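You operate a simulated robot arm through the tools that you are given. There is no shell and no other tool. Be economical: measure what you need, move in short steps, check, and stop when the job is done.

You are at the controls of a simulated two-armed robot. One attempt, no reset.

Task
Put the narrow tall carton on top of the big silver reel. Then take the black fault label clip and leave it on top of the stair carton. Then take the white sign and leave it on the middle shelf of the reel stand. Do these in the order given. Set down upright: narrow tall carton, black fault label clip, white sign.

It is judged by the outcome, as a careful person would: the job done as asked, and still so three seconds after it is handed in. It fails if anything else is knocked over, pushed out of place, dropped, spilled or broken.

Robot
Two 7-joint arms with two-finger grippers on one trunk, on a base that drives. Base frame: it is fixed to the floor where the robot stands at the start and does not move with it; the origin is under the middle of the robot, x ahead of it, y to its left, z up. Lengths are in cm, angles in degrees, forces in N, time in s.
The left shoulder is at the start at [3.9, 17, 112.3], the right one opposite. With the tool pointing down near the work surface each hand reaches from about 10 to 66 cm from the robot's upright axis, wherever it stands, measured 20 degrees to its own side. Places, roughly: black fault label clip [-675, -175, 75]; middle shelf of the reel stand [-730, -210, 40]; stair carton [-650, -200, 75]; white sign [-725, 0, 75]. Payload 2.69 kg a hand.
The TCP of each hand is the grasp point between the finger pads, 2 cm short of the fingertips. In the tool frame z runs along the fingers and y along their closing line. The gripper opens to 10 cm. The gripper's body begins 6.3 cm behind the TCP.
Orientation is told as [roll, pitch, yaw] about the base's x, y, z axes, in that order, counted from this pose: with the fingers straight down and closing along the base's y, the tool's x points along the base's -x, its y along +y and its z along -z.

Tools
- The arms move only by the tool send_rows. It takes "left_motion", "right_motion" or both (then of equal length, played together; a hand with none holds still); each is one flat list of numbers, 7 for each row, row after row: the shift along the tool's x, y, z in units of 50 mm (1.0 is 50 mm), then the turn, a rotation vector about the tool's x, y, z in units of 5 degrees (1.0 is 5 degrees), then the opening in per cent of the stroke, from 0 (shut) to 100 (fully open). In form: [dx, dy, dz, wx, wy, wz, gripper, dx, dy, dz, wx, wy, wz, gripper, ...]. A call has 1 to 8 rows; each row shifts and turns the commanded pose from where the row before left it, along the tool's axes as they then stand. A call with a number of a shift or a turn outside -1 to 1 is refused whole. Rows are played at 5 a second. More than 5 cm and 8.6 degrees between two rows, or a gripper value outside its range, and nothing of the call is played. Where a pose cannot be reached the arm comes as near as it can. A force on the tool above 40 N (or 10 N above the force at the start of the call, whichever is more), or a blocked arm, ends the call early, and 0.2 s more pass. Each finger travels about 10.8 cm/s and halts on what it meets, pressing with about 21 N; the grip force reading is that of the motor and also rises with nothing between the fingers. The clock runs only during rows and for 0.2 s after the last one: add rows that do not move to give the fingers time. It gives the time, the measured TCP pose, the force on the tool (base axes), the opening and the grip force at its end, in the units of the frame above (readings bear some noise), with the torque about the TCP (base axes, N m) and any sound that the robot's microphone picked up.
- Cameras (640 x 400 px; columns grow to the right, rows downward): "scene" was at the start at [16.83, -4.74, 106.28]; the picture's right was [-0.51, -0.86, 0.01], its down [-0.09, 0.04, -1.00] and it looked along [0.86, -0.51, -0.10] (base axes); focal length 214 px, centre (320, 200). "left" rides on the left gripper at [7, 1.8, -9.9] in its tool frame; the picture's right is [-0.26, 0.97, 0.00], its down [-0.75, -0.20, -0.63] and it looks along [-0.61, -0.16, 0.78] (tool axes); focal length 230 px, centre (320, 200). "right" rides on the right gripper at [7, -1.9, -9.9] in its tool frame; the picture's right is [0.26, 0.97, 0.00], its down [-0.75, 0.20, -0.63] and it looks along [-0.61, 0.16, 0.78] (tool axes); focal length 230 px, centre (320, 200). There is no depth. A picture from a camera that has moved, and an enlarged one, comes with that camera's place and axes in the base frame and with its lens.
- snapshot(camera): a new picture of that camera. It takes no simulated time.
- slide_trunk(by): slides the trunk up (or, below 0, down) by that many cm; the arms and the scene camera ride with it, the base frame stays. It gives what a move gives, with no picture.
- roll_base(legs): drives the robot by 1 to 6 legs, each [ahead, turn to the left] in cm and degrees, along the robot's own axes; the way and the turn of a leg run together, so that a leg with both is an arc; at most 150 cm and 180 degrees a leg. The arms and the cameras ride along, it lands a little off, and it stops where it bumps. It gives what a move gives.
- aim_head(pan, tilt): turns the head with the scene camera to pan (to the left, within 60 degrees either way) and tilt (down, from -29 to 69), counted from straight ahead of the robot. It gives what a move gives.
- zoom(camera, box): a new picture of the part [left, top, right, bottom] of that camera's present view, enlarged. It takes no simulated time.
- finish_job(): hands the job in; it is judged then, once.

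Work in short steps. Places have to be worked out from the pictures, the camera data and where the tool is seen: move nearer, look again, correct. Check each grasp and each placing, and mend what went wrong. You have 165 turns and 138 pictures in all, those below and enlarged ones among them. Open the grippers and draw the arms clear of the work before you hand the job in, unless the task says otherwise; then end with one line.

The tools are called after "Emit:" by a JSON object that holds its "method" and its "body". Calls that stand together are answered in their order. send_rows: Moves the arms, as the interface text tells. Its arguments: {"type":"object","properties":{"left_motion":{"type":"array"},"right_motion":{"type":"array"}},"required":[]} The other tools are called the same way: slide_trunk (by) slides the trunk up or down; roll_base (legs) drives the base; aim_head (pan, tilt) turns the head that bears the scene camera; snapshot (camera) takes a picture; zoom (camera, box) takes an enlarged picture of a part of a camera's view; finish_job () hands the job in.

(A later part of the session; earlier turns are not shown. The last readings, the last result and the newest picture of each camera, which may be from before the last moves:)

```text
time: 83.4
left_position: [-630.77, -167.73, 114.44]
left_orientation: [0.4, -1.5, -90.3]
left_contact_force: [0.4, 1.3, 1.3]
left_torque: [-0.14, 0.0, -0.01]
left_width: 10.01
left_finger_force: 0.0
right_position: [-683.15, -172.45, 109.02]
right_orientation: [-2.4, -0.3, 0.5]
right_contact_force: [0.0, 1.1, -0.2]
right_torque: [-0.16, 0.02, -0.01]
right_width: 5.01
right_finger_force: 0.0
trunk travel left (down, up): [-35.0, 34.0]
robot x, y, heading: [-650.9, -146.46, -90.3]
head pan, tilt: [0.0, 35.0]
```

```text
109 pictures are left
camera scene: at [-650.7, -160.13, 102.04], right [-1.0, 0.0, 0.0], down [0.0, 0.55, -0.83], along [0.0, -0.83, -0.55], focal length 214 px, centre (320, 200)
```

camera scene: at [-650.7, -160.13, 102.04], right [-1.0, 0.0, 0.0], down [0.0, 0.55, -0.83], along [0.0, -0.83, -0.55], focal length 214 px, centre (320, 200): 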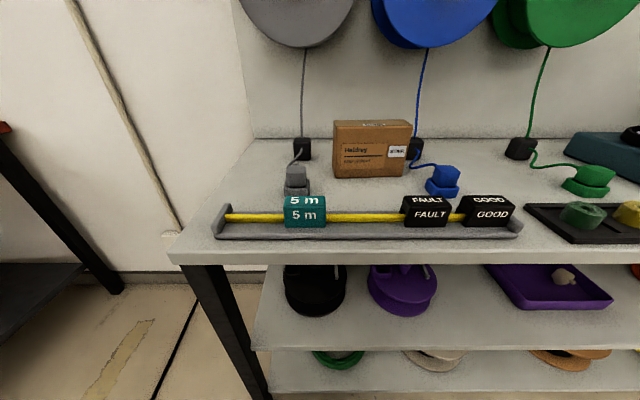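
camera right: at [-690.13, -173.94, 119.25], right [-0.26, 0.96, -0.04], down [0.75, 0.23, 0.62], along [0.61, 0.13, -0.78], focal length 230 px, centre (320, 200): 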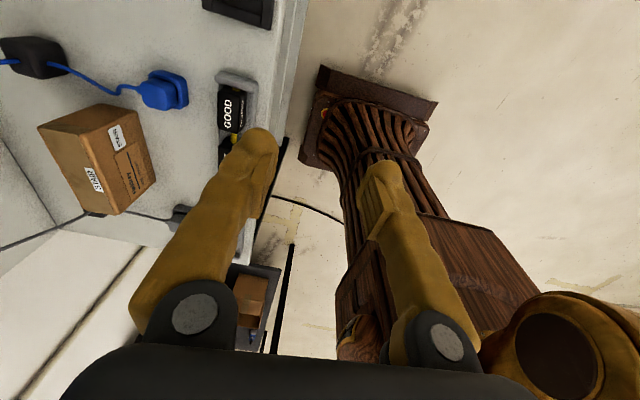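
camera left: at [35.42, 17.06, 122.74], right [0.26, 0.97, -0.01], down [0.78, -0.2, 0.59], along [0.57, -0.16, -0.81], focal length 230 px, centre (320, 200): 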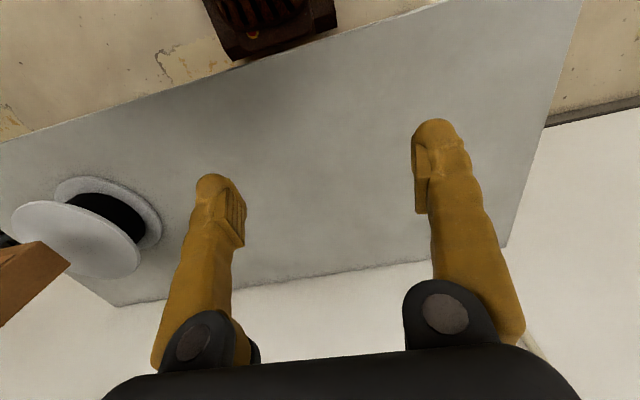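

Zoom the right camera to see the carton's top and clip.

Emit:
{"method": "zoom", "body": {"camera": "right", "box": [0, 60, 280, 235]}}

Emit:
{"method": "zoom", "body": {"camera": "scene", "box": [320, 100, 530, 250]}}

```text
2.29 times, centred on (140, 148) of right
camera zoom: at [-690.13, -173.94, 119.25], right [-0.26, 0.96, -0.04], down [0.75, 0.23, 0.62], along [0.61, 0.13, -0.78], focal length 526 px, centre (731, 320)
```

zoom: 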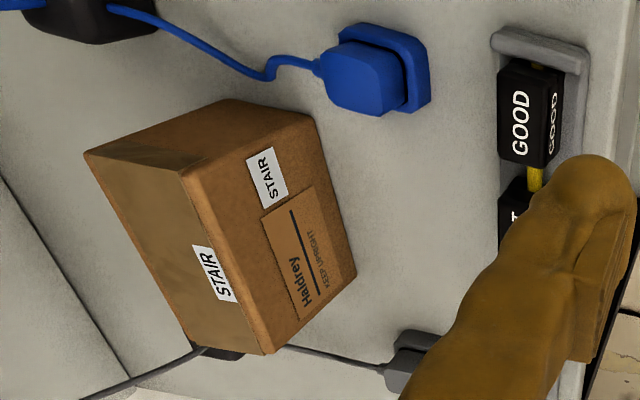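

```text
2.67 times, centred on (425, 175) of scene
camera zoom: at [-650.7, -160.13, 102.04], right [-1.0, 0.0, 0.0], down [0.0, 0.55, -0.83], along [0.0, -0.83, -0.55], focal length 572 px, centre (40, 267)
```

zoom: 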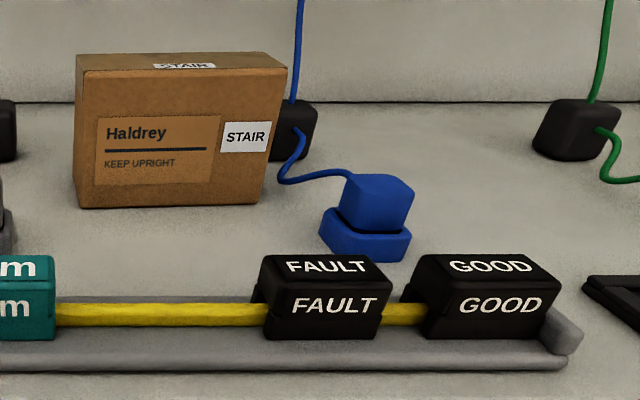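

Clip: centre ≈[−666.1,−186.9], 6.2×3.4 cm, top ≈84. Carton top: x −654..−669, y −201.5..−207, z≈91.3. Move the right hand above the clip.

Emit:
{"method": "send_rows", "body": {"right_motion": [-0.68, -0.58, 0.3, -0.1, 0, 0, 60, -0.68, -0.58, 0.3, -0.1, 0, 0, 60, -0.68, -0.58, 0.3, -0.1, 0, 0, 60, -0.68, -0.58, 0.3, -0.1, 0, 0, 60, -0.68, -0.58, 0.3, -0.1, 0, 0, 60, 0, 0, 0, 0, 0, 0, 60]}}

Emit:
{"method": "snapshot", "body": {"camera": "right"}}

Emit:
{"method": "snapshot", "body": {"camera": "scene"}}

```text
time: 84.8
left_position: [-630.99, -170.11, 113.86]
left_orientation: [0.5, 0.0, -90.3]
left_contact_force: [-0.1, 2.0, -0.5]
left_torque: [-0.14, 0.02, -0.01]
left_width: 9.99
left_finger_force: 0.0
right_position: [-665.74, -189.32, 101.15]
right_orientation: [1.1, -0.3, 0.4]
right_contact_force: [-0.1, 1.2, 0.5]
right_torque: [-0.15, 0.04, 0.01]
right_width: 5.99
right_finger_force: 0.0
trunk travel left (down, up): [-35.0, 34.0]
robot x, y, heading: [-650.91, -146.68, -90.3]
head pan, tilt: [0.0, 35.0]
```

```text
106 pictures are left
camera right: at [-672.8, -191.38, 111.15], right [-0.26, 0.96, 0.02], down [0.75, 0.19, 0.64], along [0.61, 0.18, -0.77], focal length 230 px, centre (320, 200)
```

right: 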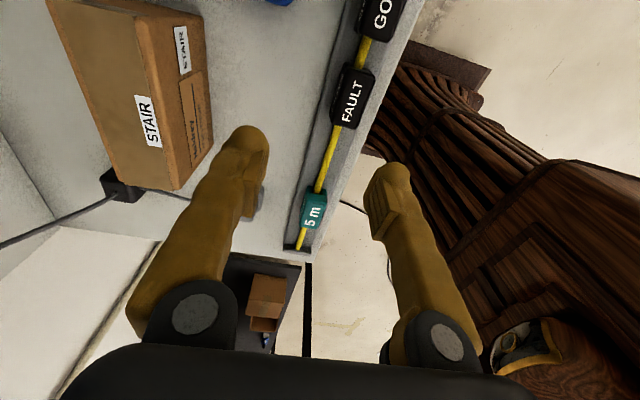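

```text
105 pictures are left
camera scene: at [-650.75, -163.75, 101.5], right [-1.0, 0.01, 0.0], down [0.0, 0.58, -0.81], along [0.0, -0.81, -0.58], focal length 214 px, centre (320, 200)
```

scene: 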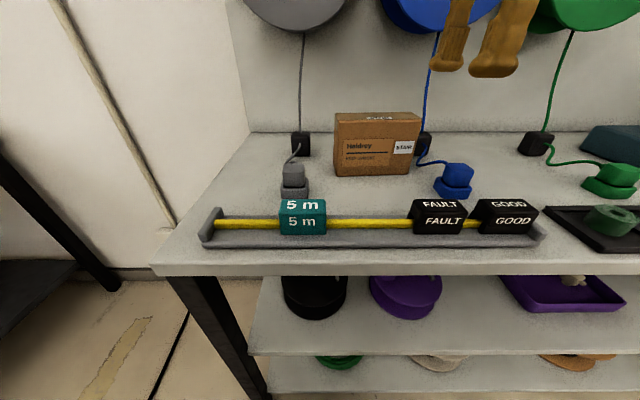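

Two-view triangulation puts the clip centre ≈[−666.4,−186.0], top ≈84.5. Shift and descend partway.

Emit:
{"method": "send_rows", "body": {"right_motion": [0.13, 0.66, 0, 0.2, 0, 0, 60, 0, 0, 0.6, 0, 0, 0, 60, 0, 0, 0.6, 0, 0, 0, 60, 0, 0, 0.5, 0, 0, 0, 60, 0, 0, 0, 0, 0, 0, 60]}}

Emit:
{"method": "snapshot", "body": {"camera": "right"}}

Emit:
{"method": "zoom", "body": {"camera": "scene", "box": [350, 100, 550, 250]}}

```text
time: 86.0
left_position: [-630.94, -170.67, 113.52]
left_orientation: [0.8, 0.5, -90.2]
left_contact_force: [0.7, -0.2, -0.2]
left_torque: [-0.01, 0.02, 0.04]
left_width: 9.99
left_finger_force: 0.2
right_position: [-666.59, -186.28, 92.44]
right_orientation: [0.6, -0.2, 0.4]
right_contact_force: [0.1, -0.2, -0.8]
right_torque: [0.01, -0.01, 0.01]
right_width: 6.02
right_finger_force: 0.0
trunk travel left (down, up): [-35.0, 34.0]
robot x, y, heading: [-650.6, -146.84, -90.1]
head pan, tilt: [0.0, 35.0]
```

```text
104 pictures are left
camera right: at [-673.65, -188.32, 102.41], right [-0.26, 0.96, 0.01], down [0.75, 0.2, 0.64], along [0.61, 0.17, -0.77], focal length 230 px, centre (320, 200)
```

right: 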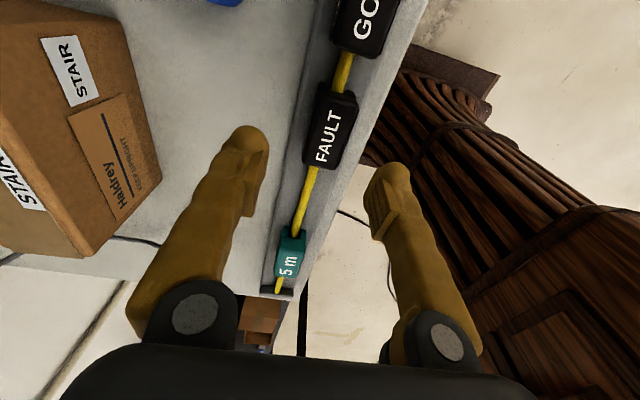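

```text
2.67 times, centred on (450, 175) of scene
camera zoom: at [-650.74, -164.37, 101.38], right [-1.0, 0.0, 0.0], down [0.0, 0.59, -0.81], along [0.0, -0.81, -0.59], focal length 572 px, centre (-27, 267)
```

zoom: 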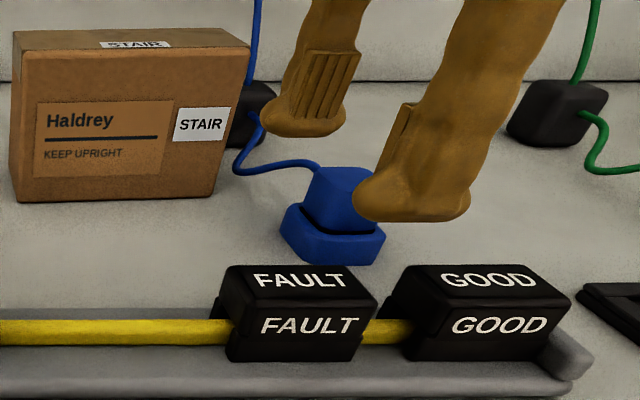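

Zoom the right camera to fix the clip's y-centre before descending.

Emit:
{"method": "zoom", "body": {"camera": "right", "box": [260, 60, 400, 200]}}

```text
2.86 times, centred on (330, 130) of right
camera zoom: at [-673.65, -188.32, 102.41], right [-0.26, 0.96, 0.01], down [0.75, 0.2, 0.64], along [0.61, 0.17, -0.77], focal length 657 px, centre (291, 400)
```

zoom: 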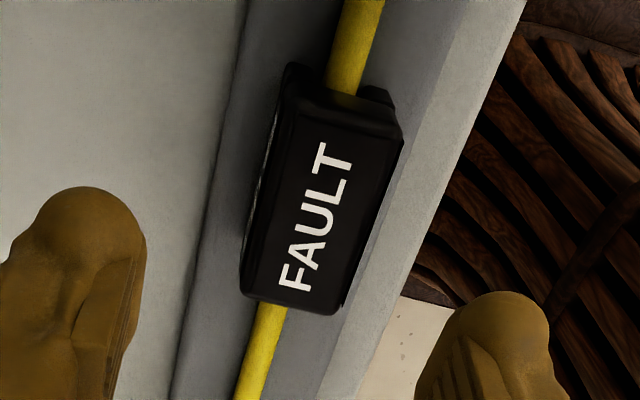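

Clip centre y≈−185.5, top ≈85. Shift +0.8 cm in y and descend to TCP z≈84.

Emit:
{"method": "send_rows", "body": {"right_motion": [-0.04, 0.16, 0.3, 0.1, 0, 0, 60, 0, 0, 0.5, 0, 0, 0, 60, 0, 0, 0.5, 0, 0, 0, 60, 0, 0, 0.3, 0, 0, 0, 60, 0, 0, 0, 0, 0, 0, 60]}}

Emit:
{"method": "snapshot", "body": {"camera": "right"}}

Emit:
{"method": "zoom", "body": {"camera": "scene", "box": [350, 100, 550, 250]}}

```text
time: 87.2
left_position: [-630.76, -170.54, 113.54]
left_orientation: [0.6, 0.5, -90.3]
left_contact_force: [0.9, 0.0, -0.3]
left_torque: [0.0, 0.02, -0.02]
left_width: 10.01
left_finger_force: 0.0
right_position: [-666.31, -185.44, 84.59]
right_orientation: [0.0, -0.4, 0.4]
right_contact_force: [0.8, 0.1, -0.1]
right_torque: [0.0, 0.01, -0.02]
right_width: 6.01
right_finger_force: 0.0
trunk travel left (down, up): [-35.0, 34.0]
robot x, y, heading: [-650.88, -146.31, -90.1]
head pan, tilt: [0.0, 35.0]
```

```text
101 pictures are left
camera right: at [-673.33, -187.29, 94.55], right [-0.26, 0.96, 0.0], down [0.75, 0.2, 0.63], along [0.61, 0.17, -0.77], focal length 230 px, centre (320, 200)
```

right: 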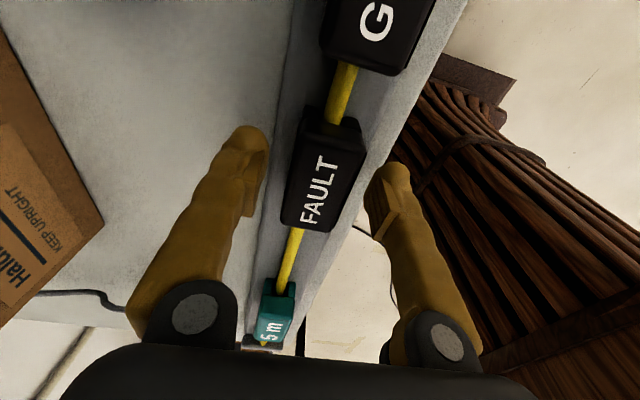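

```text
2.67 times, centred on (450, 175) of scene
camera zoom: at [-650.74, -164.33, 101.39], right [-1.0, 0.01, 0.0], down [0.0, 0.59, -0.81], along [0.0, -0.81, -0.59], focal length 572 px, centre (-27, 267)
```

zoom: 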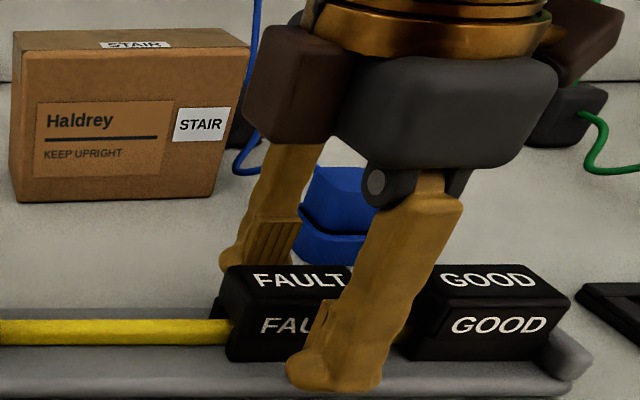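

Fingers straddle the clip well. Lower 5 mm and close.

Emit:
{"method": "send_rows", "body": {"right_motion": [0, 0, 0.1, 0, 0, 0, 60, 0, 0, 0, 0, 0, 0, 0, 0, 0, 0, 0, 0, 0, 0, 0, 0, 0, 0, 0, 0, 0, 0, 0, 0, 0, 0, 0, 0]}}

Emit:
{"method": "zoom", "body": {"camera": "scene", "box": [350, 100, 550, 250]}}

```text
time: 88.4
left_position: [-630.8, -170.58, 113.62]
left_orientation: [0.6, 0.5, -90.3]
left_contact_force: [-0.3, 0.5, 0.0]
left_torque: [-0.02, -0.04, 0.02]
left_width: 9.98
left_finger_force: 0.0
right_position: [-666.33, -185.43, 83.98]
right_orientation: [0.1, -0.3, 0.5]
right_contact_force: [0.4, -0.5, -0.7]
right_torque: [0.02, 0.01, 0.01]
right_width: 3.05
right_finger_force: 21.2
trunk travel left (down, up): [-35.0, 34.0]
robot x, y, heading: [-650.82, -146.97, -90.2]
head pan, tilt: [0.0, 35.0]
```

```text
2.67 times, centred on (450, 175) of scene
camera zoom: at [-650.74, -164.34, 101.38], right [-1.0, 0.01, 0.0], down [0.0, 0.59, -0.81], along [0.0, -0.81, -0.59], focal length 572 px, centre (-27, 267)
```

zoom: 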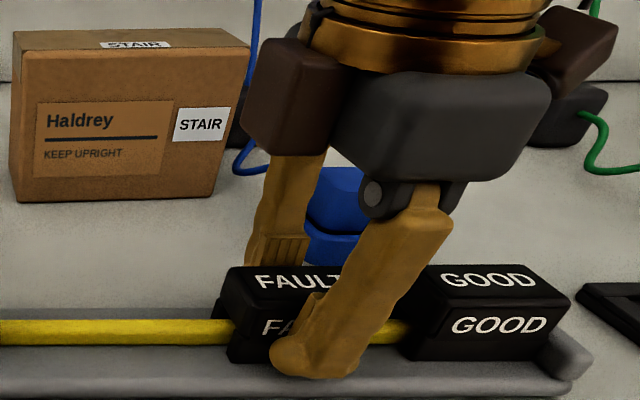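

Gripped at 3.05 cm. Lift a little and check the ruler stays put.

Emit:
{"method": "send_rows", "body": {"right_motion": [0, 0, -0.2, 0, 0, 0, 0, 0, 0, -0.2, 0, 0, 0, 0, 0, 0, -0.3, 0, 0, 0, 0, 0, 0, 0, 0, 0, 0, 0]}}

Emit:
{"method": "zoom", "body": {"camera": "scene", "box": [200, 100, 550, 300]}}

```text
time: 89.4
left_position: [-630.86, -170.63, 113.54]
left_orientation: [0.5, 0.5, -90.4]
left_contact_force: [-0.1, -0.5, 0.1]
left_torque: [0.03, -0.02, 0.0]
left_width: 9.98
left_finger_force: 0.0
right_position: [-666.41, -185.46, 87.54]
right_orientation: [0.1, -0.3, 0.3]
right_contact_force: [0.4, 0.7, 1.0]
right_torque: [0.0, -0.02, -0.02]
right_width: 3.09
right_finger_force: 20.7
trunk travel left (down, up): [-35.0, 34.0]
robot x, y, heading: [-650.82, -146.76, -90.6]
head pan, tilt: [0.0, 35.0]
```

```text
1.83 times, centred on (375, 200) of scene
camera zoom: at [-650.74, -164.36, 101.38], right [-1.0, 0.0, 0.0], down [0.0, 0.59, -0.81], along [0.0, -0.81, -0.59], focal length 392 px, centre (219, 200)
```

zoom: 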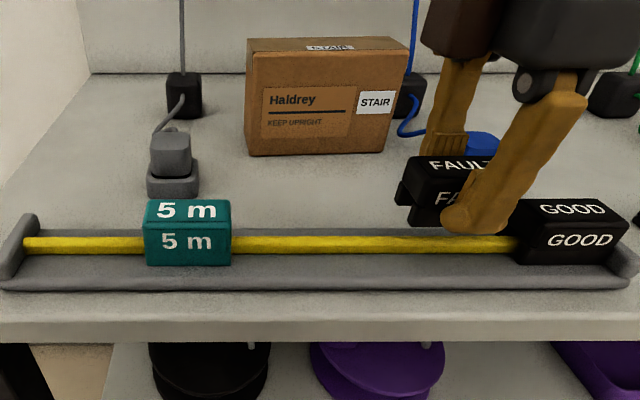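

The clip came away freely. Raise to z≈99 and move over the carton.

Emit:
{"method": "send_rows", "body": {"right_motion": [0, 0, -0.8, 0, 0, 0, 0, 0, 0, -0.8, 0, 0, 0, 0, 0, 0, -0.7, 0, 0, 0, 0, -0.25, -0.92, 0, 0, 0, 0, 0, -0.25, -0.92, 0, 0, 0, 0, 0, -0.25, -0.92, 0, 0, 0, 0, 0, -0.23, -0.9, 0, 0, 0, 0, 0, 0, 0, 0, 0, 0, 0, 0]}}

Emit:
{"method": "snapshot", "body": {"camera": "right"}}

Emit:
{"method": "zoom", "body": {"camera": "scene", "box": [290, 40, 490, 190]}}

```text
time: 91.2
left_position: [-630.83, -170.65, 113.54]
left_orientation: [0.5, 0.5, -90.3]
left_contact_force: [0.1, 0.0, 0.2]
left_torque: [0.01, 0.01, 0.0]
left_width: 10.0
left_finger_force: 0.0
right_position: [-661.31, -203.6, 98.98]
right_orientation: [0.0, -0.2, 0.4]
right_contact_force: [-0.2, 0.3, 0.5]
right_torque: [-0.01, -0.01, 0.02]
right_width: 3.07
right_finger_force: 21.3
trunk travel left (down, up): [-35.0, 34.0]
robot x, y, heading: [-650.76, -146.66, -90.3]
head pan, tilt: [0.0, 35.0]
```

```text
97 pictures are left
camera right: at [-668.42, -205.57, 109.1], right [-0.26, 0.96, 0.0], down [0.75, 0.2, 0.63], along [0.61, 0.17, -0.77], focal length 230 px, centre (320, 200)
```

right: 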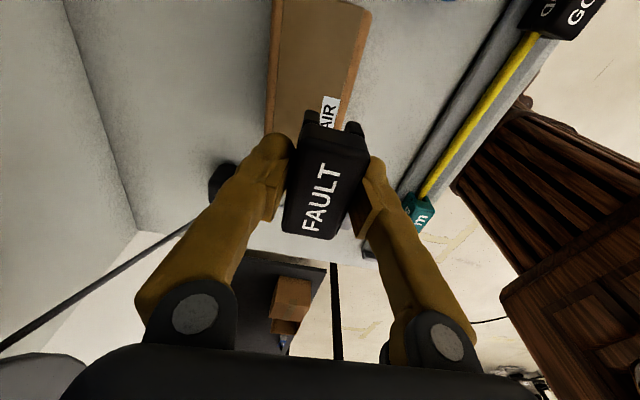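

```text
2.67 times, centred on (390, 115) of scene
camera zoom: at [-650.75, -164.31, 101.39], right [-1.0, 0.01, 0.0], down [0.0, 0.59, -0.81], along [0.0, -0.81, -0.59], focal length 572 px, centre (133, 427)
```

zoom: 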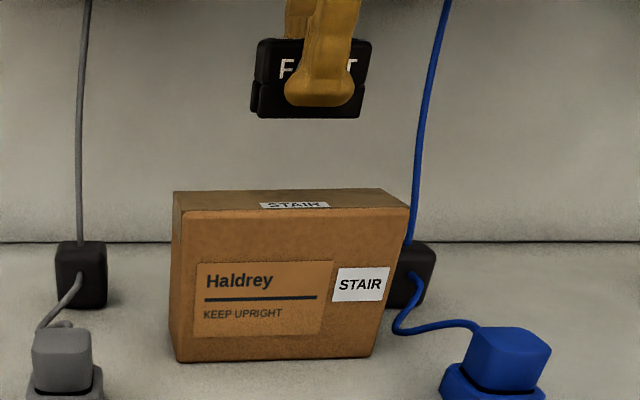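

Carton top centre ≈[−661.1,−205.0,91.0]; clip bottom is 2.7 below TCP. Shift −1.3 in y and descend to about 1 cm above.

Emit:
{"method": "send_rows", "body": {"right_motion": [0, -0.26, 0, 0, 0, 0, 0, 0, 0, 0.4, 0, 0, 0, 0, 0, 0, 0.4, 0, 0, 0, 0, 0, 0, 0, 0, 0, 0, 0]}}

Emit:
{"method": "snapshot", "body": {"camera": "right"}}

Emit:
{"method": "zoom", "body": {"camera": "scene", "box": [290, 40, 490, 190]}}

```text
time: 92.2
left_position: [-630.79, -170.61, 113.61]
left_orientation: [0.6, 0.5, -90.3]
left_contact_force: [1.3, 0.9, 0.3]
left_torque: [0.01, 0.02, -0.04]
left_width: 10.01
left_finger_force: 0.1
right_position: [-661.35, -205.09, 95.03]
right_orientation: [0.1, -0.3, 0.4]
right_contact_force: [0.0, -0.7, -0.3]
right_torque: [-0.03, 0.01, 0.01]
right_width: 3.05
right_finger_force: 21.0
trunk travel left (down, up): [-35.0, 34.0]
robot x, y, heading: [-651.25, -146.52, -90.2]
head pan, tilt: [0.0, 35.0]
```

```text
95 pictures are left
camera right: at [-668.41, -207.03, 105.06], right [-0.26, 0.96, 0.0], down [0.75, 0.2, 0.63], along [0.61, 0.17, -0.77], focal length 230 px, centre (320, 200)
```

right: 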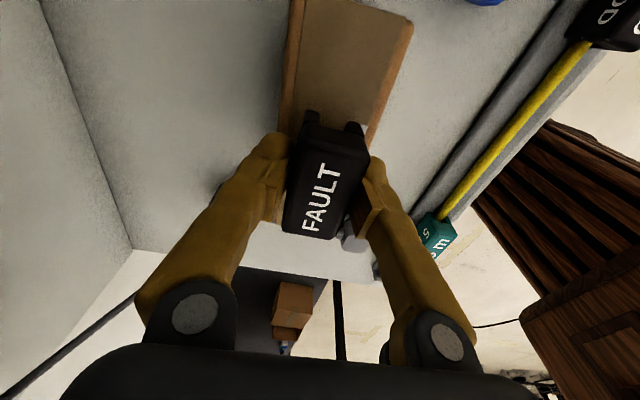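

```text
2.67 times, centred on (390, 115) of scene
camera zoom: at [-650.74, -164.34, 101.39], right [-1.0, 0.01, 0.0], down [0.0, 0.59, -0.81], along [0.0, -0.81, -0.59], focal length 572 px, centre (133, 427)
```

zoom: 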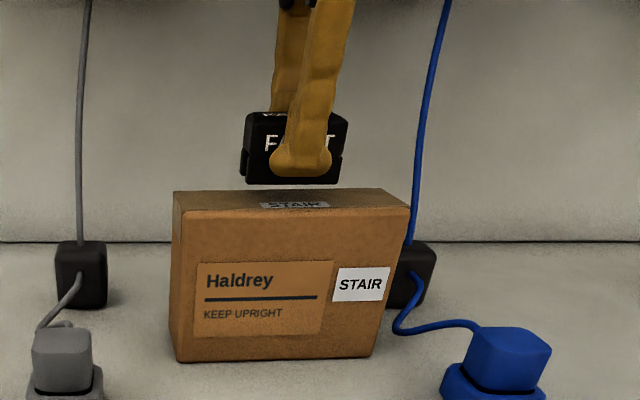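

Well centred. Ease down to contact.

Emit:
{"method": "send_rows", "body": {"right_motion": [0, 0, 0.1, 0, 0, 0, 0, 0, 0, 0.06, 0, 0, 0, 0, 0, 0, 0.06, 0, 0, 0, 0, 0, 0, 0, 0, 0, 0, 0]}}

Emit:
{"method": "zoom", "body": {"camera": "scene", "box": [340, 80, 440, 155]}}

```text
time: 93.2
left_position: [-630.83, -170.66, 113.56]
left_orientation: [0.6, 0.5, -90.4]
left_contact_force: [0.6, 0.6, -0.7]
left_torque: [0.0, 0.0, 0.01]
left_width: 10.0
left_finger_force: 0.0
right_position: [-661.32, -205.12, 93.85]
right_orientation: [0.1, -0.4, 0.4]
right_contact_force: [-0.5, 0.8, 0.0]
right_torque: [0.0, 0.0, 0.0]
right_width: 3.08
right_finger_force: 20.7
trunk travel left (down, up): [-35.0, 34.0]
robot x, y, heading: [-650.81, -146.28, -90.3]
head pan, tilt: [0.0, 35.0]
```

```text
5.33 times, centred on (390, 118) of scene
camera zoom: at [-650.74, -164.35, 101.38], right [-1.0, 0.01, 0.0], down [0.0, 0.59, -0.81], along [0.0, -0.81, -0.59], focal length 1144 px, centre (-53, 640)
```

zoom: 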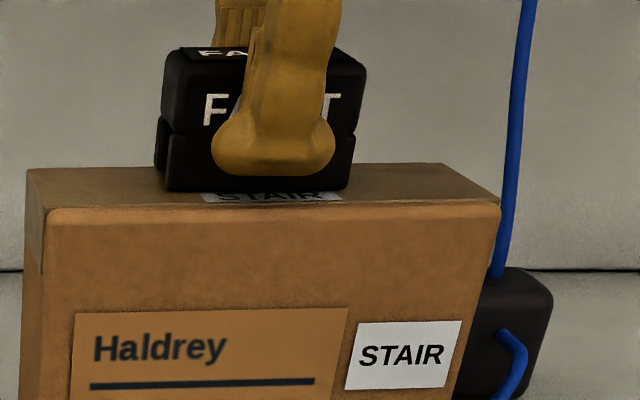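

Nearly there. Small steps to contact.

Emit:
{"method": "send_rows", "body": {"right_motion": [0, 0, 0.03, 0, 0, 0, 0, 0, 0, 0.03, 0, 0, 0, 0, 0, 0, 0, 0, 0, 0, 0]}}

Emit:
{"method": "zoom", "body": {"camera": "scene", "box": [340, 80, 440, 155]}}

```text
time: 94.0
left_position: [-630.67, -170.63, 113.5]
left_orientation: [0.6, 0.5, -90.3]
left_contact_force: [-0.6, -0.9, -0.1]
left_torque: [0.01, -0.02, -0.01]
left_width: 9.97
left_finger_force: 0.0
right_position: [-661.42, -205.2, 93.8]
right_orientation: [0.1, -0.4, 0.3]
right_contact_force: [0.7, -0.7, 4.4]
right_torque: [0.07, 0.05, -0.04]
right_width: 3.1
right_finger_force: 20.4
trunk travel left (down, up): [-35.0, 34.0]
robot x, y, heading: [-650.92, -146.59, -90.5]
head pan, tilt: [0.0, 35.0]
```

```text
5.33 times, centred on (390, 118) of scene
camera zoom: at [-650.73, -164.32, 101.4], right [-1.0, 0.0, 0.0], down [0.0, 0.59, -0.81], along [0.0, -0.81, -0.59], focal length 1144 px, centre (-53, 640)
```

zoom: 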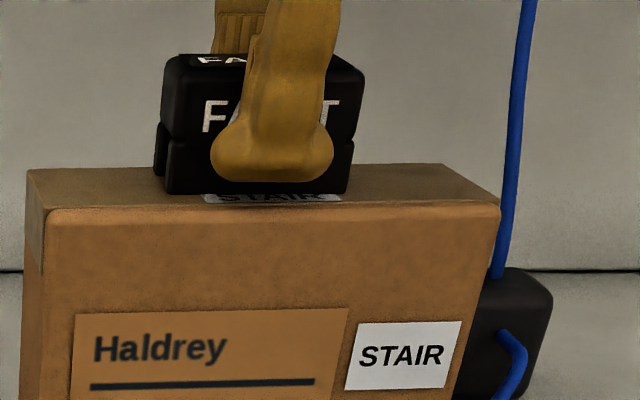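

Contact at 4.4 N. Release gently (open a limited amount).

Emit:
{"method": "send_rows", "body": {"right_motion": [0, 0, 0, 0, 0, 0, 40, 0, 0, 0, 0, 0, 0, 55, 0, 0, 0, 0, 0, 0, 60, 0, 0, 0, 0, 0, 0, 60]}}

Emit:
{"method": "zoom", "body": {"camera": "scene", "box": [340, 80, 440, 155]}}

```text
time: 95.0
left_position: [-630.86, -170.62, 113.56]
left_orientation: [0.6, 0.4, -90.3]
left_contact_force: [-0.3, -0.3, 0.7]
left_torque: [-0.01, -0.03, -0.02]
left_width: 10.0
left_finger_force: 0.0
right_position: [-661.35, -205.37, 93.64]
right_orientation: [0.0, -0.3, 0.4]
right_contact_force: [-0.1, -0.6, -0.1]
right_torque: [0.01, 0.0, 0.01]
right_width: 6.0
right_finger_force: 0.0
trunk travel left (down, up): [-35.0, 34.0]
robot x, y, heading: [-650.67, -146.66, -90.3]
head pan, tilt: [0.0, 35.0]
```

```text
5.33 times, centred on (390, 118) of scene
camera zoom: at [-650.74, -164.35, 101.38], right [-1.0, 0.0, 0.0], down [0.0, 0.59, -0.81], along [0.0, -0.81, -0.59], focal length 1144 px, centre (-53, 640)
```

zoom: 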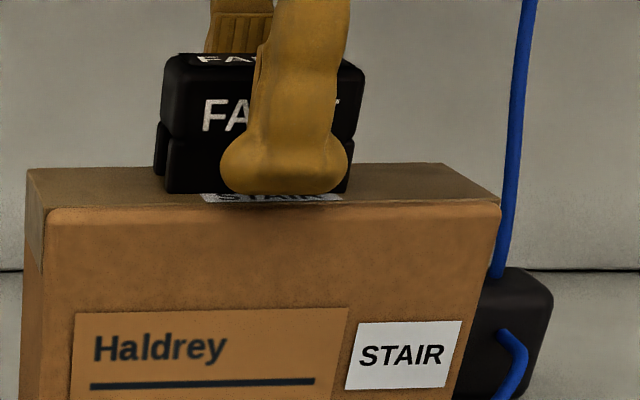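

Released. Raise straight up, then withdraw toward the robot.

Emit:
{"method": "send_rows", "body": {"right_motion": [0, 0, -0.3, 0, 0, 0, 60, 0, 0, -0.6, 0, 0, 0, 60, 0, 0, -0.8, 0, 0, 0, 60, 0, 0, -0.8, 0, 0, 0, 60, 0, 0.9, 0, 0, 0, 0, 60, 0, 0.9, 0, 0, 0, 0, 60, 0.3, 0.9, 0, 0, 0, 0, 60, 0.3, 0.9, 0, 0, 0, 0, 60]}}

Emit:
{"method": "snapshot", "body": {"camera": "scene"}}

Emit:
{"method": "zoom", "body": {"camera": "scene", "box": [320, 80, 440, 170]}}

```text
time: 96.8
left_position: [-630.85, -170.58, 113.63]
left_orientation: [0.6, 0.5, -90.3]
left_contact_force: [-0.9, 0.3, 0.0]
left_torque: [0.02, 0.03, 0.04]
left_width: 9.99
left_finger_force: 0.0
right_position: [-664.89, -186.97, 106.25]
right_orientation: [-0.1, -0.4, 0.4]
right_contact_force: [0.0, -0.4, -0.1]
right_torque: [0.01, -0.02, -0.01]
right_width: 6.0
right_finger_force: 0.1
trunk travel left (down, up): [-35.0, 34.0]
robot x, y, heading: [-650.69, -146.69, -90.3]
head pan, tilt: [0.0, 35.0]
```

```text
90 pictures are left
camera scene: at [-650.76, -164.27, 101.4], right [-1.0, 0.0, 0.0], down [0.0, 0.59, -0.81], along [0.0, -0.81, -0.59], focal length 214 px, centre (320, 200)
```

scene: 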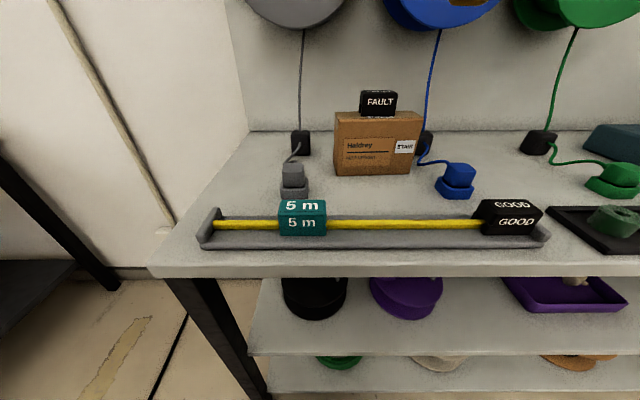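

```text
4.44 times, centred on (380, 125) of scene
camera zoom: at [-650.76, -164.27, 101.4], right [-1.0, 0.0, 0.0], down [0.0, 0.59, -0.81], along [0.0, -0.81, -0.59], focal length 953 px, centre (53, 533)
```

zoom: 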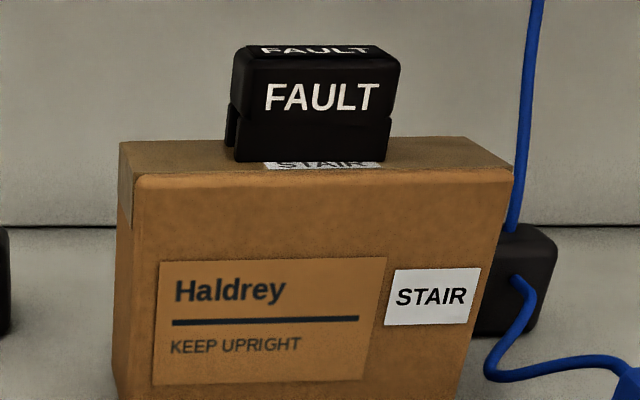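

Clip stands on the carton. Back off 40 cm and photograph the middle shelf for later planning.

Emit:
{"method": "roll_base", "body": {"legs": [[-45, 0]]}}

Emit:
{"method": "aim_head", "body": {"pan": -35, "tilt": 35}}

Emit:
{"method": "snapshot", "body": {"camera": "scene"}}

```text
time: 99.5
left_position: [-630.57, -126.17, 113.56]
left_orientation: [0.7, 0.5, -90.3]
left_contact_force: [-1.1, 0.0, 0.5]
left_torque: [-0.04, 0.04, 0.02]
left_width: 9.98
left_finger_force: 0.2
right_position: [-664.58, -142.66, 106.32]
right_orientation: [0.0, -0.3, 0.3]
right_contact_force: [0.7, 0.2, 0.3]
right_torque: [-0.02, 0.01, 0.02]
right_width: 6.0
right_finger_force: 0.0
trunk travel left (down, up): [-35.0, 34.0]
robot x, y, heading: [-650.33, -102.7, -90.4]
head pan, tilt: [0.0, 35.0]
```

```text
time: 100.5
left_position: [-630.47, -124.42, 112.97]
left_orientation: [0.8, 2.3, -90.3]
left_contact_force: [-0.4, 0.3, 0.0]
left_torque: [0.01, 0.03, 0.01]
left_width: 9.99
left_finger_force: 0.0
right_position: [-664.49, -141.04, 106.82]
right_orientation: [-0.8, -0.1, 0.2]
right_contact_force: [-0.1, -0.2, 0.9]
right_torque: [0.01, 0.03, 0.01]
right_width: 6.03
right_finger_force: 0.1
trunk travel left (down, up): [-35.0, 34.0]
robot x, y, heading: [-650.93, -102.56, -90.5]
head pan, tilt: [-35.0, 35.0]
```

```text
88 pictures are left
camera scene: at [-655.55, -118.23, 101.42], right [-0.82, 0.58, 0.01], down [0.33, 0.48, -0.81], along [-0.47, -0.66, -0.58], focal length 214 px, centre (320, 200)
```

scene: 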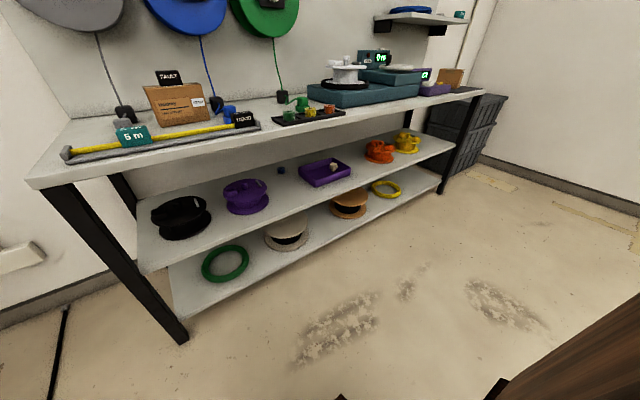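

Turn to face the sign post and approach partway.

Emit:
{"method": "roll_base", "body": {"legs": [[0, -143], [45, 0]]}}

Emit:
{"method": "aim_head", "body": {"pan": 0, "tilt": 25}}

Emit:
{"method": "snapshot", "body": {"camera": "scene"}}

```text
time: 108.0
left_position: [-683.84, -90.84, 114.59]
left_orientation: [0.5, -3.0, 125.8]
left_contact_force: [-0.9, 1.1, -0.4]
left_torque: [-0.08, -0.09, 0.0]
left_width: 10.01
left_finger_force: 0.1
right_position: [-666.28, -57.17, 108.47]
right_orientation: [-3.3, 0.0, -143.3]
right_contact_force: [-0.1, -1.0, 0.7]
right_torque: [-0.02, -0.08, -0.01]
right_width: 5.98
right_finger_force: 0.0
trunk travel left (down, up): [-35.0, 34.0]
robot x, y, heading: [-657.84, -93.23, 123.3]
head pan, tilt: [-35.0, 35.0]
stopped in leg 2: the robot was blocked; the commanded pose is now the measured one
```

```text
time: 109.0
left_position: [-684.74, -89.15, 114.2]
left_orientation: [0.7, -1.4, 125.9]
left_contact_force: [-0.5, 0.5, 0.5]
left_torque: [0.06, 0.05, -0.01]
left_width: 10.04
left_finger_force: 0.1
right_position: [-667.05, -55.61, 107.91]
right_orientation: [-2.3, -0.1, -143.3]
right_contact_force: [-0.3, -0.9, -0.2]
right_torque: [0.1, 0.05, -0.01]
right_width: 5.98
right_finger_force: 0.1
trunk travel left (down, up): [-35.0, 34.0]
robot x, y, heading: [-657.4, -93.94, 123.3]
head pan, tilt: [0.0, 25.0]
```

```text
87 pictures are left
camera scene: at [-666.72, -79.33, 103.11], right [0.84, 0.55, 0.0], down [0.24, -0.36, -0.9], along [-0.5, 0.75, -0.43], focal length 214 px, centre (320, 200)
```

scene: 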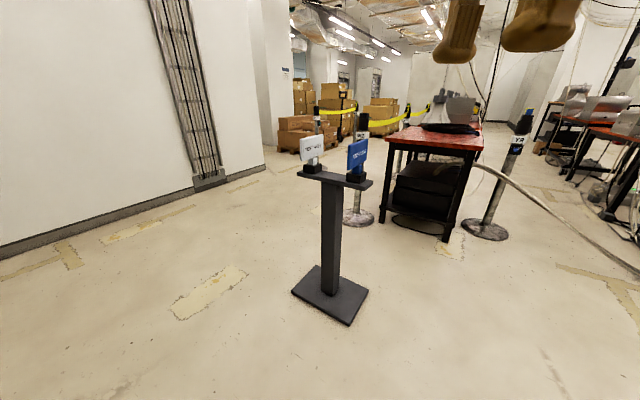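

Blocked after 11 cm; look down at the floor in front of the base.

Emit:
{"method": "aim_head", "body": {"pan": 0, "tilt": 66}}

Emit:
{"method": "snapshot", "body": {"camera": "scene"}}

Emit:
{"method": "snapshot", "body": {"camera": "right"}}

```text
time: 110.1
left_position: [-684.76, -89.13, 113.71]
left_orientation: [0.8, 0.2, 125.8]
left_contact_force: [-1.1, 0.9, -0.2]
left_torque: [-0.01, -0.03, -0.01]
left_width: 10.02
left_finger_force: 0.0
right_position: [-667.23, -55.56, 107.71]
right_orientation: [-2.2, -0.1, -143.4]
right_contact_force: [-0.7, -0.2, -0.3]
right_torque: [-0.04, -0.02, -0.01]
right_width: 6.01
right_finger_force: 0.0
trunk travel left (down, up): [-35.0, 34.0]
robot x, y, heading: [-657.5, -93.48, 123.1]
head pan, tilt: [0.0, 66.0]
```

```text
86 pictures are left
camera scene: at [-665.44, -81.31, 97.33], right [0.84, 0.55, 0.0], down [0.51, -0.77, -0.39], along [-0.21, 0.33, -0.92], focal length 214 px, centre (320, 200)
```

scene: 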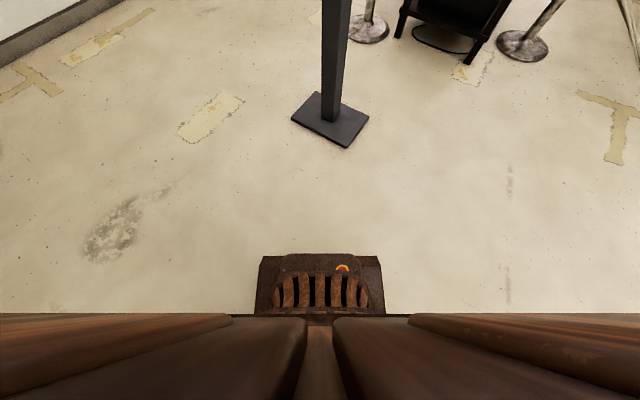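

```text
85 pictures are left
camera right: at [-662.41, -50.22, 117.94], right [0.78, -0.62, -0.04], down [-0.47, -0.63, 0.62], along [-0.41, -0.47, -0.78], focal length 230 px, centre (320, 200)
```

right: 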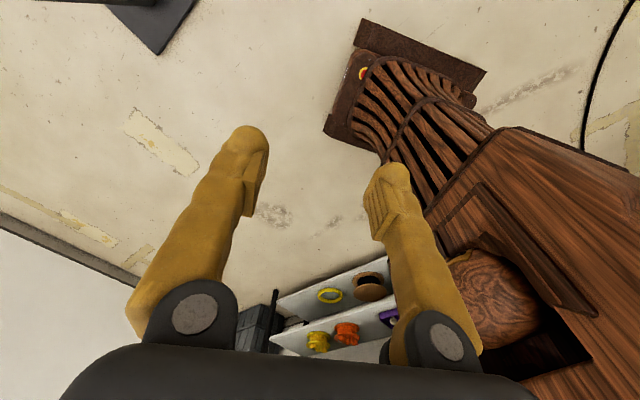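

Floor is clear; likely a transient stop. The stand's bar spans x≈−728..−693 at y≈−3, z≈72, white sign at its −x end. Drive to about (−712,−62) facing +y.

Emit:
{"method": "roll_base", "body": {"legs": [[0, 27], [60, 0], [0, -60]]}}

Emit:
{"method": "aim_head", "body": {"pan": 0, "tilt": 25}}

Emit:
{"method": "snapshot", "body": {"camera": "scene"}}

```text
time: 117.6
left_position: [-729.45, -45.03, 114.08]
left_orientation: [0.7, -1.7, 91.8]
left_contact_force: [-0.2, -0.5, 0.6]
left_torque: [0.04, 0.02, 0.03]
left_width: 10.02
left_finger_force: 0.1
right_position: [-696.02, -27.18, 107.81]
right_orientation: [-2.2, 0.0, -177.4]
right_contact_force: [-0.3, -0.5, 0.3]
right_torque: [-0.01, 0.03, -0.01]
right_width: 6.01
right_finger_force: 0.0
trunk travel left (down, up): [-35.0, 34.0]
robot x, y, heading: [-709.55, -63.96, 89.1]
head pan, tilt: [0.0, 66.0]
```

```text
time: 118.7
left_position: [-729.55, -46.76, 113.94]
left_orientation: [0.9, -0.2, 91.9]
left_contact_force: [-0.5, -0.8, -0.4]
left_torque: [0.01, -0.01, 0.03]
left_width: 9.99
left_finger_force: 0.0
right_position: [-696.11, -28.83, 108.41]
right_orientation: [-3.3, 0.0, -177.5]
right_contact_force: [0.0, -0.2, -0.4]
right_torque: [0.01, 0.0, 0.04]
right_width: 5.98
right_finger_force: 0.0
trunk travel left (down, up): [-35.0, 34.0]
robot x, y, heading: [-709.55, -63.93, 89.3]
head pan, tilt: [0.0, 25.0]
```

```text
84 pictures are left
camera scene: at [-709.42, -45.99, 102.96], right [1.0, -0.01, 0.0], down [-0.01, -0.44, -0.9], along [0.01, 0.9, -0.44], focal length 214 px, centre (320, 200)
```

scene: 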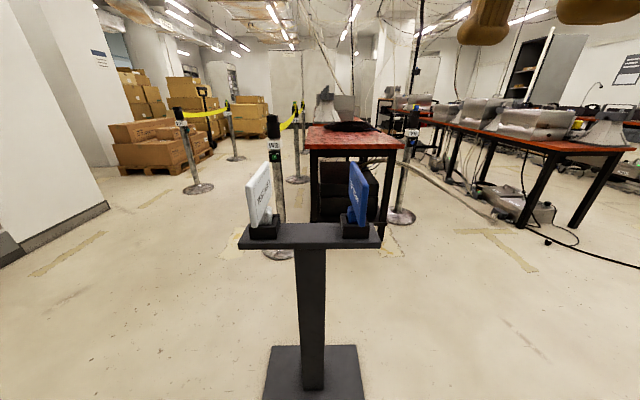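

Emit:
{"method": "zoom", "body": {"camera": "scene", "box": [220, 140, 400, 265]}}

Emit:
{"method": "snapshot", "body": {"camera": "left"}}

```text
3.20 times, centred on (310, 202) of scene
camera zoom: at [-709.42, -45.99, 102.96], right [1.0, -0.01, 0.0], down [-0.01, -0.44, -0.9], along [0.01, 0.9, -0.44], focal length 686 px, centre (352, 192)
```

zoom: 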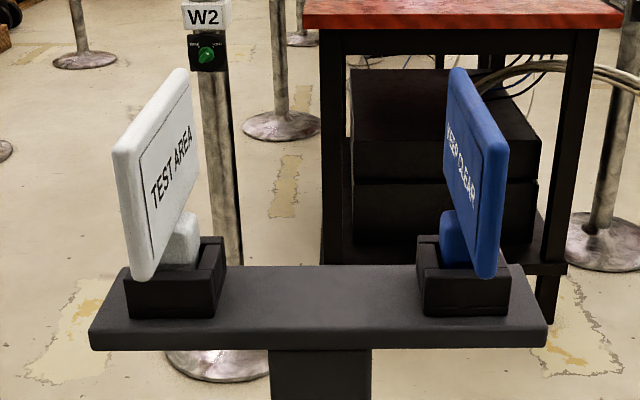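

```text
82 pictures are left
camera left: at [-731.14, -53.85, 123.72], right [-0.97, 0.23, 0.02], down [0.19, 0.76, 0.63], along [0.13, 0.61, -0.78], focal length 230 px, centre (320, 200)
```

left: 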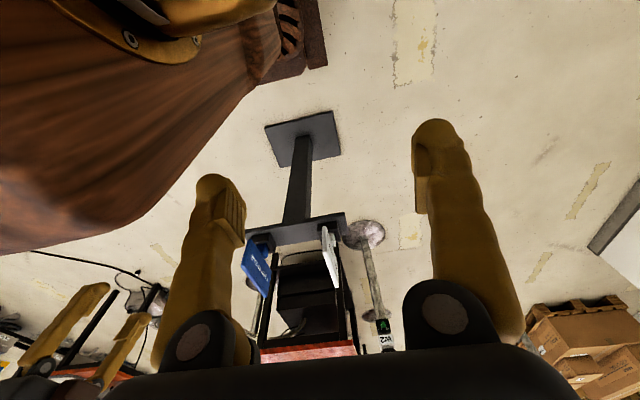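

The white sign is a thin plate in a y–z plane with a stub set in a black block at ≈[−722,−1]. Bring the left hand's camera closer for details.

Emit:
{"method": "send_rows", "body": {"left_motion": [-0.6, -0.2, 0.6, 0, 0, 0, 100, -0.6, -0.2, 0.6, 0, 0, 0, 100, -0.6, -0.2, 0.6, 0, 0, 0, 100, -0.6, -0.2, 0.6, 0, 0, 0, 100, -0.6, -0.2, 0.6, 0, 0, 0, 100, -0.6, -0.2, 0.6, 0, 0, 0, 100, 0, 0, 0, 0, 0, 0, 100]}}

Emit:
{"method": "zoom", "body": {"camera": "left", "box": [220, 150, 460, 350]}}

```text
time: 120.3
left_position: [-724.35, -27.75, 97.24]
left_orientation: [0.7, -2.7, 91.8]
left_contact_force: [1.2, -0.2, 1.1]
left_torque: [0.0, 0.01, 0.02]
left_width: 9.99
left_finger_force: 0.2
right_position: [-696.09, -28.88, 108.33]
right_orientation: [-3.2, 0.0, -177.5]
right_contact_force: [0.5, 0.0, -0.3]
right_torque: [-0.01, 0.02, -0.04]
right_width: 6.03
right_finger_force: 0.1
trunk travel left (down, up): [-35.0, 34.0]
robot x, y, heading: [-709.92, -64.46, 89.7]
head pan, tilt: [0.0, 25.0]
```

```text
2.00 times, centred on (340, 250) of left
camera zoom: at [-725.95, -35.32, 106.77], right [-0.97, 0.23, 0.02], down [0.19, 0.73, 0.66], along [0.13, 0.65, -0.75], focal length 460 px, centre (280, 100)
```

zoom: 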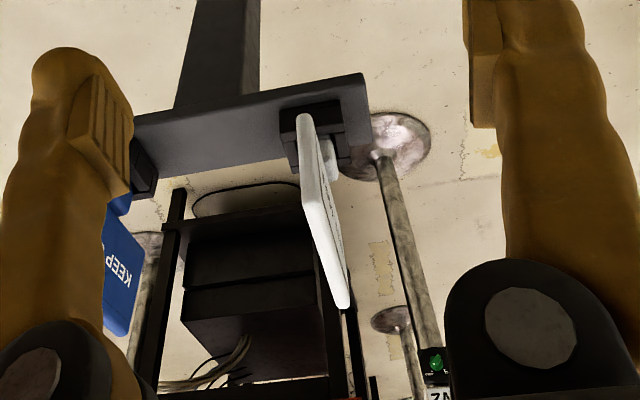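

Check the sign from the right hand's camera, which looks along −x.

Emit:
{"method": "snapshot", "body": {"camera": "right"}}

Emit:
{"method": "zoom", "body": {"camera": "scene", "box": [235, 155, 305, 245]}}

```text
80 pictures are left
camera right: at [-689.19, -27.22, 118.58], right [0.3, -0.95, -0.05], down [-0.74, -0.27, 0.62], along [-0.6, -0.14, -0.79], focal length 230 px, centre (320, 200)
```

right: 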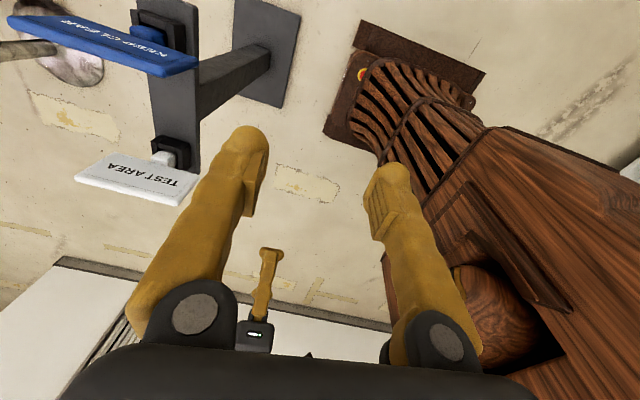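

```text
4.44 times, centred on (270, 200) of scene
camera zoom: at [-709.43, -45.98, 102.97], right [1.0, -0.01, 0.0], down [-0.01, -0.44, -0.9], along [0.01, 0.9, -0.44], focal length 953 px, centre (542, 200)
```

zoom: 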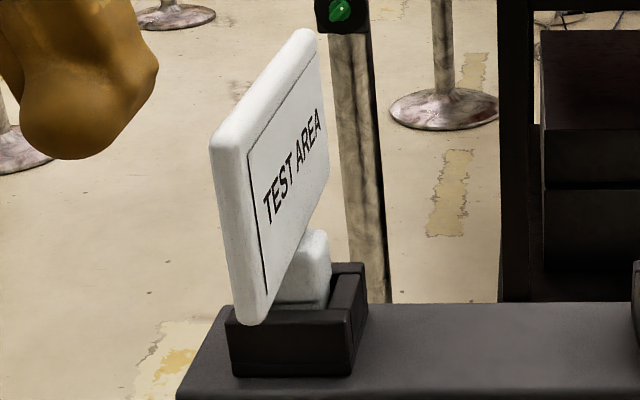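

Emit:
{"method": "zoom", "body": {"camera": "right", "box": [60, 0, 240, 220]}}

Emit:
{"method": "zoom", "body": {"camera": "left", "box": [325, 180, 415, 310]}}

```text
1.82 times, centred on (150, 110) of right
camera zoom: at [-689.19, -27.22, 118.58], right [0.3, -0.95, -0.05], down [-0.74, -0.27, 0.62], along [-0.6, -0.14, -0.79], focal length 418 px, centre (629, 364)
```

zoom: 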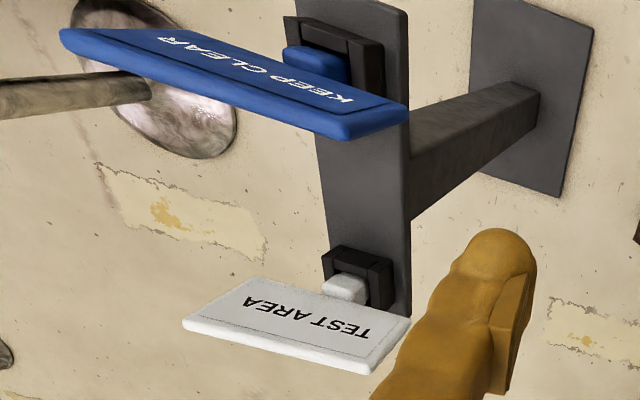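

```text
3.08 times, centred on (370, 245) of left
camera zoom: at [-725.95, -35.32, 106.77], right [-0.97, 0.23, 0.02], down [0.19, 0.73, 0.66], along [0.13, 0.65, -0.75], focal length 708 px, centre (166, 62)
```

zoom: 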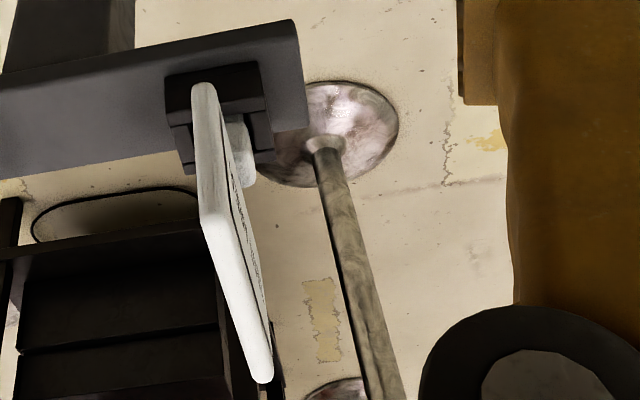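

The sign: plate y −8.5..8.1 (x≈−722.5, z 79–87.3) centred on a white foot sitting in the black socket. I'll grip the plate's near end with the left hand tilted 30° below horizontal. Rotate the tool first.

Emit:
{"method": "send_rows", "body": {"left_motion": [0, 0, 0, 0, -1, 0, 60, 0, 0, 0, 0, -1, 0, 60, 0, 0, 0, 0, -1, 0, 60, 0, 0, 0, 0, -1, 0, 60, 0, 0, 0, 0, -1, 0, 60, 0, 0, 0, 0, -1, 0, 60, 0, 0, 0, 0, -1, 0, 60, 0, 0, 0, 0, -1, 0, 60]}}

Emit:
{"method": "send_rows", "body": {"left_motion": [0, 0, 0, 0, -1, 0, 60, 0, 0, 0, 0, -1, 0, 60, 0, 0, 0, 0, -1, 0, 60, 0, 0, 0, 0, -1, 0, 60, 0, 0, 0, 0, 0, 0, 60]}}

Emit:
{"method": "snapshot", "body": {"camera": "left"}}

Emit:
{"method": "snapshot", "body": {"camera": "scene"}}

```text
time: 122.1
left_position: [-722.81, -24.55, 97.67]
left_orientation: [0.8, -43.3, 91.1]
left_contact_force: [-0.5, -0.6, -0.1]
left_torque: [0.01, 0.03, 0.0]
left_width: 6.01
left_finger_force: 0.1
left hand out of reach, approached as far as the arm can: row 6, 7, 8
right_position: [-696.01, -28.89, 108.38]
right_orientation: [-3.3, -0.1, -177.5]
right_contact_force: [-0.6, 0.1, -0.4]
right_torque: [0.0, 0.04, -0.03]
right_width: 5.98
right_finger_force: 0.1
trunk travel left (down, up): [-35.0, 34.0]
robot x, y, heading: [-709.87, -63.9, 89.3]
head pan, tilt: [0.0, 25.0]
```

```text
time: 123.3
left_position: [-721.48, -21.85, 98.03]
left_orientation: [-2.3, -63.9, 94.5]
left_contact_force: [-0.4, 0.6, -0.9]
left_torque: [0.02, 0.03, 0.01]
left_width: 6.02
left_finger_force: 0.1
left hand out of reach, approached as far as the arm can: row 1, 2, 3, 4
right_position: [-695.96, -28.81, 108.48]
right_orientation: [-3.2, -0.1, -177.5]
right_contact_force: [0.3, 0.0, 0.2]
right_torque: [0.01, 0.0, 0.01]
right_width: 5.99
right_finger_force: 0.0
trunk travel left (down, up): [-35.0, 34.0]
robot x, y, heading: [-709.46, -64.18, 89.3]
head pan, tilt: [0.0, 25.0]
```

```text
76 pictures are left
camera left: at [-722.88, -33.88, 96.09], right [-0.97, 0.07, 0.21], down [0.19, -0.23, 0.95], along [0.12, 0.97, 0.21], focal length 230 px, centre (320, 200)
```

left: 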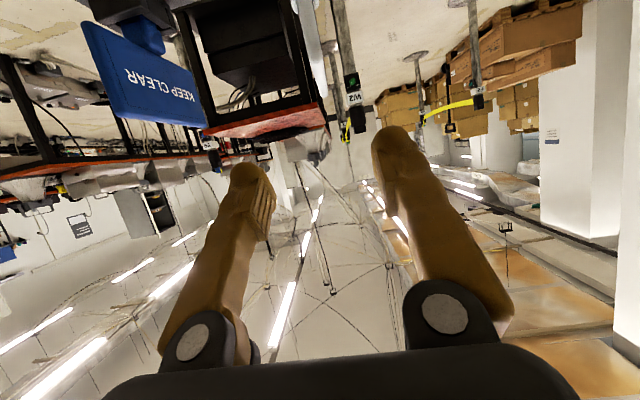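

```text
75 pictures are left
camera scene: at [-709.41, -45.94, 102.96], right [1.0, -0.01, 0.0], down [-0.01, -0.44, -0.9], along [0.01, 0.9, -0.44], focal length 214 px, centre (320, 200)
```

scene: 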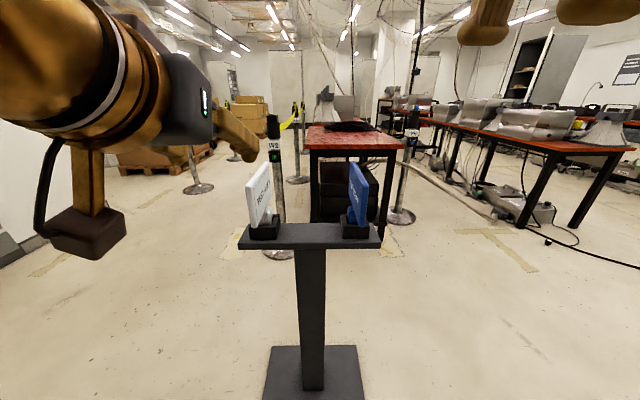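

The arm can't fold that close in; move the hand forward/up where it reaches better, then recheck orientation.

Emit:
{"method": "send_rows", "body": {"left_motion": [-0.55, 0, 0.72, 0, 0, 0, 60, -0.55, 0, 0.72, 0, 0, 0, 60, 0, 0, 0, 0, 0, 0, 60, 0, 0, 0, 0, 0, 0, 60]}}

```text
time: 124.3
left_position: [-721.74, -13.61, 98.63]
left_orientation: [1.7, -62.7, 90.3]
left_contact_force: [0.4, 0.4, -0.1]
left_torque: [0.04, 0.02, -0.01]
left_width: 5.99
left_finger_force: 0.0
right_position: [-695.96, -28.85, 108.36]
right_orientation: [-3.2, 0.0, -177.5]
right_contact_force: [0.5, 0.1, -0.5]
right_torque: [-0.01, 0.04, 0.04]
right_width: 6.0
right_finger_force: 0.2
trunk travel left (down, up): [-35.0, 34.0]
robot x, y, heading: [-709.46, -63.79, 89.3]
head pan, tilt: [0.0, 25.0]
```

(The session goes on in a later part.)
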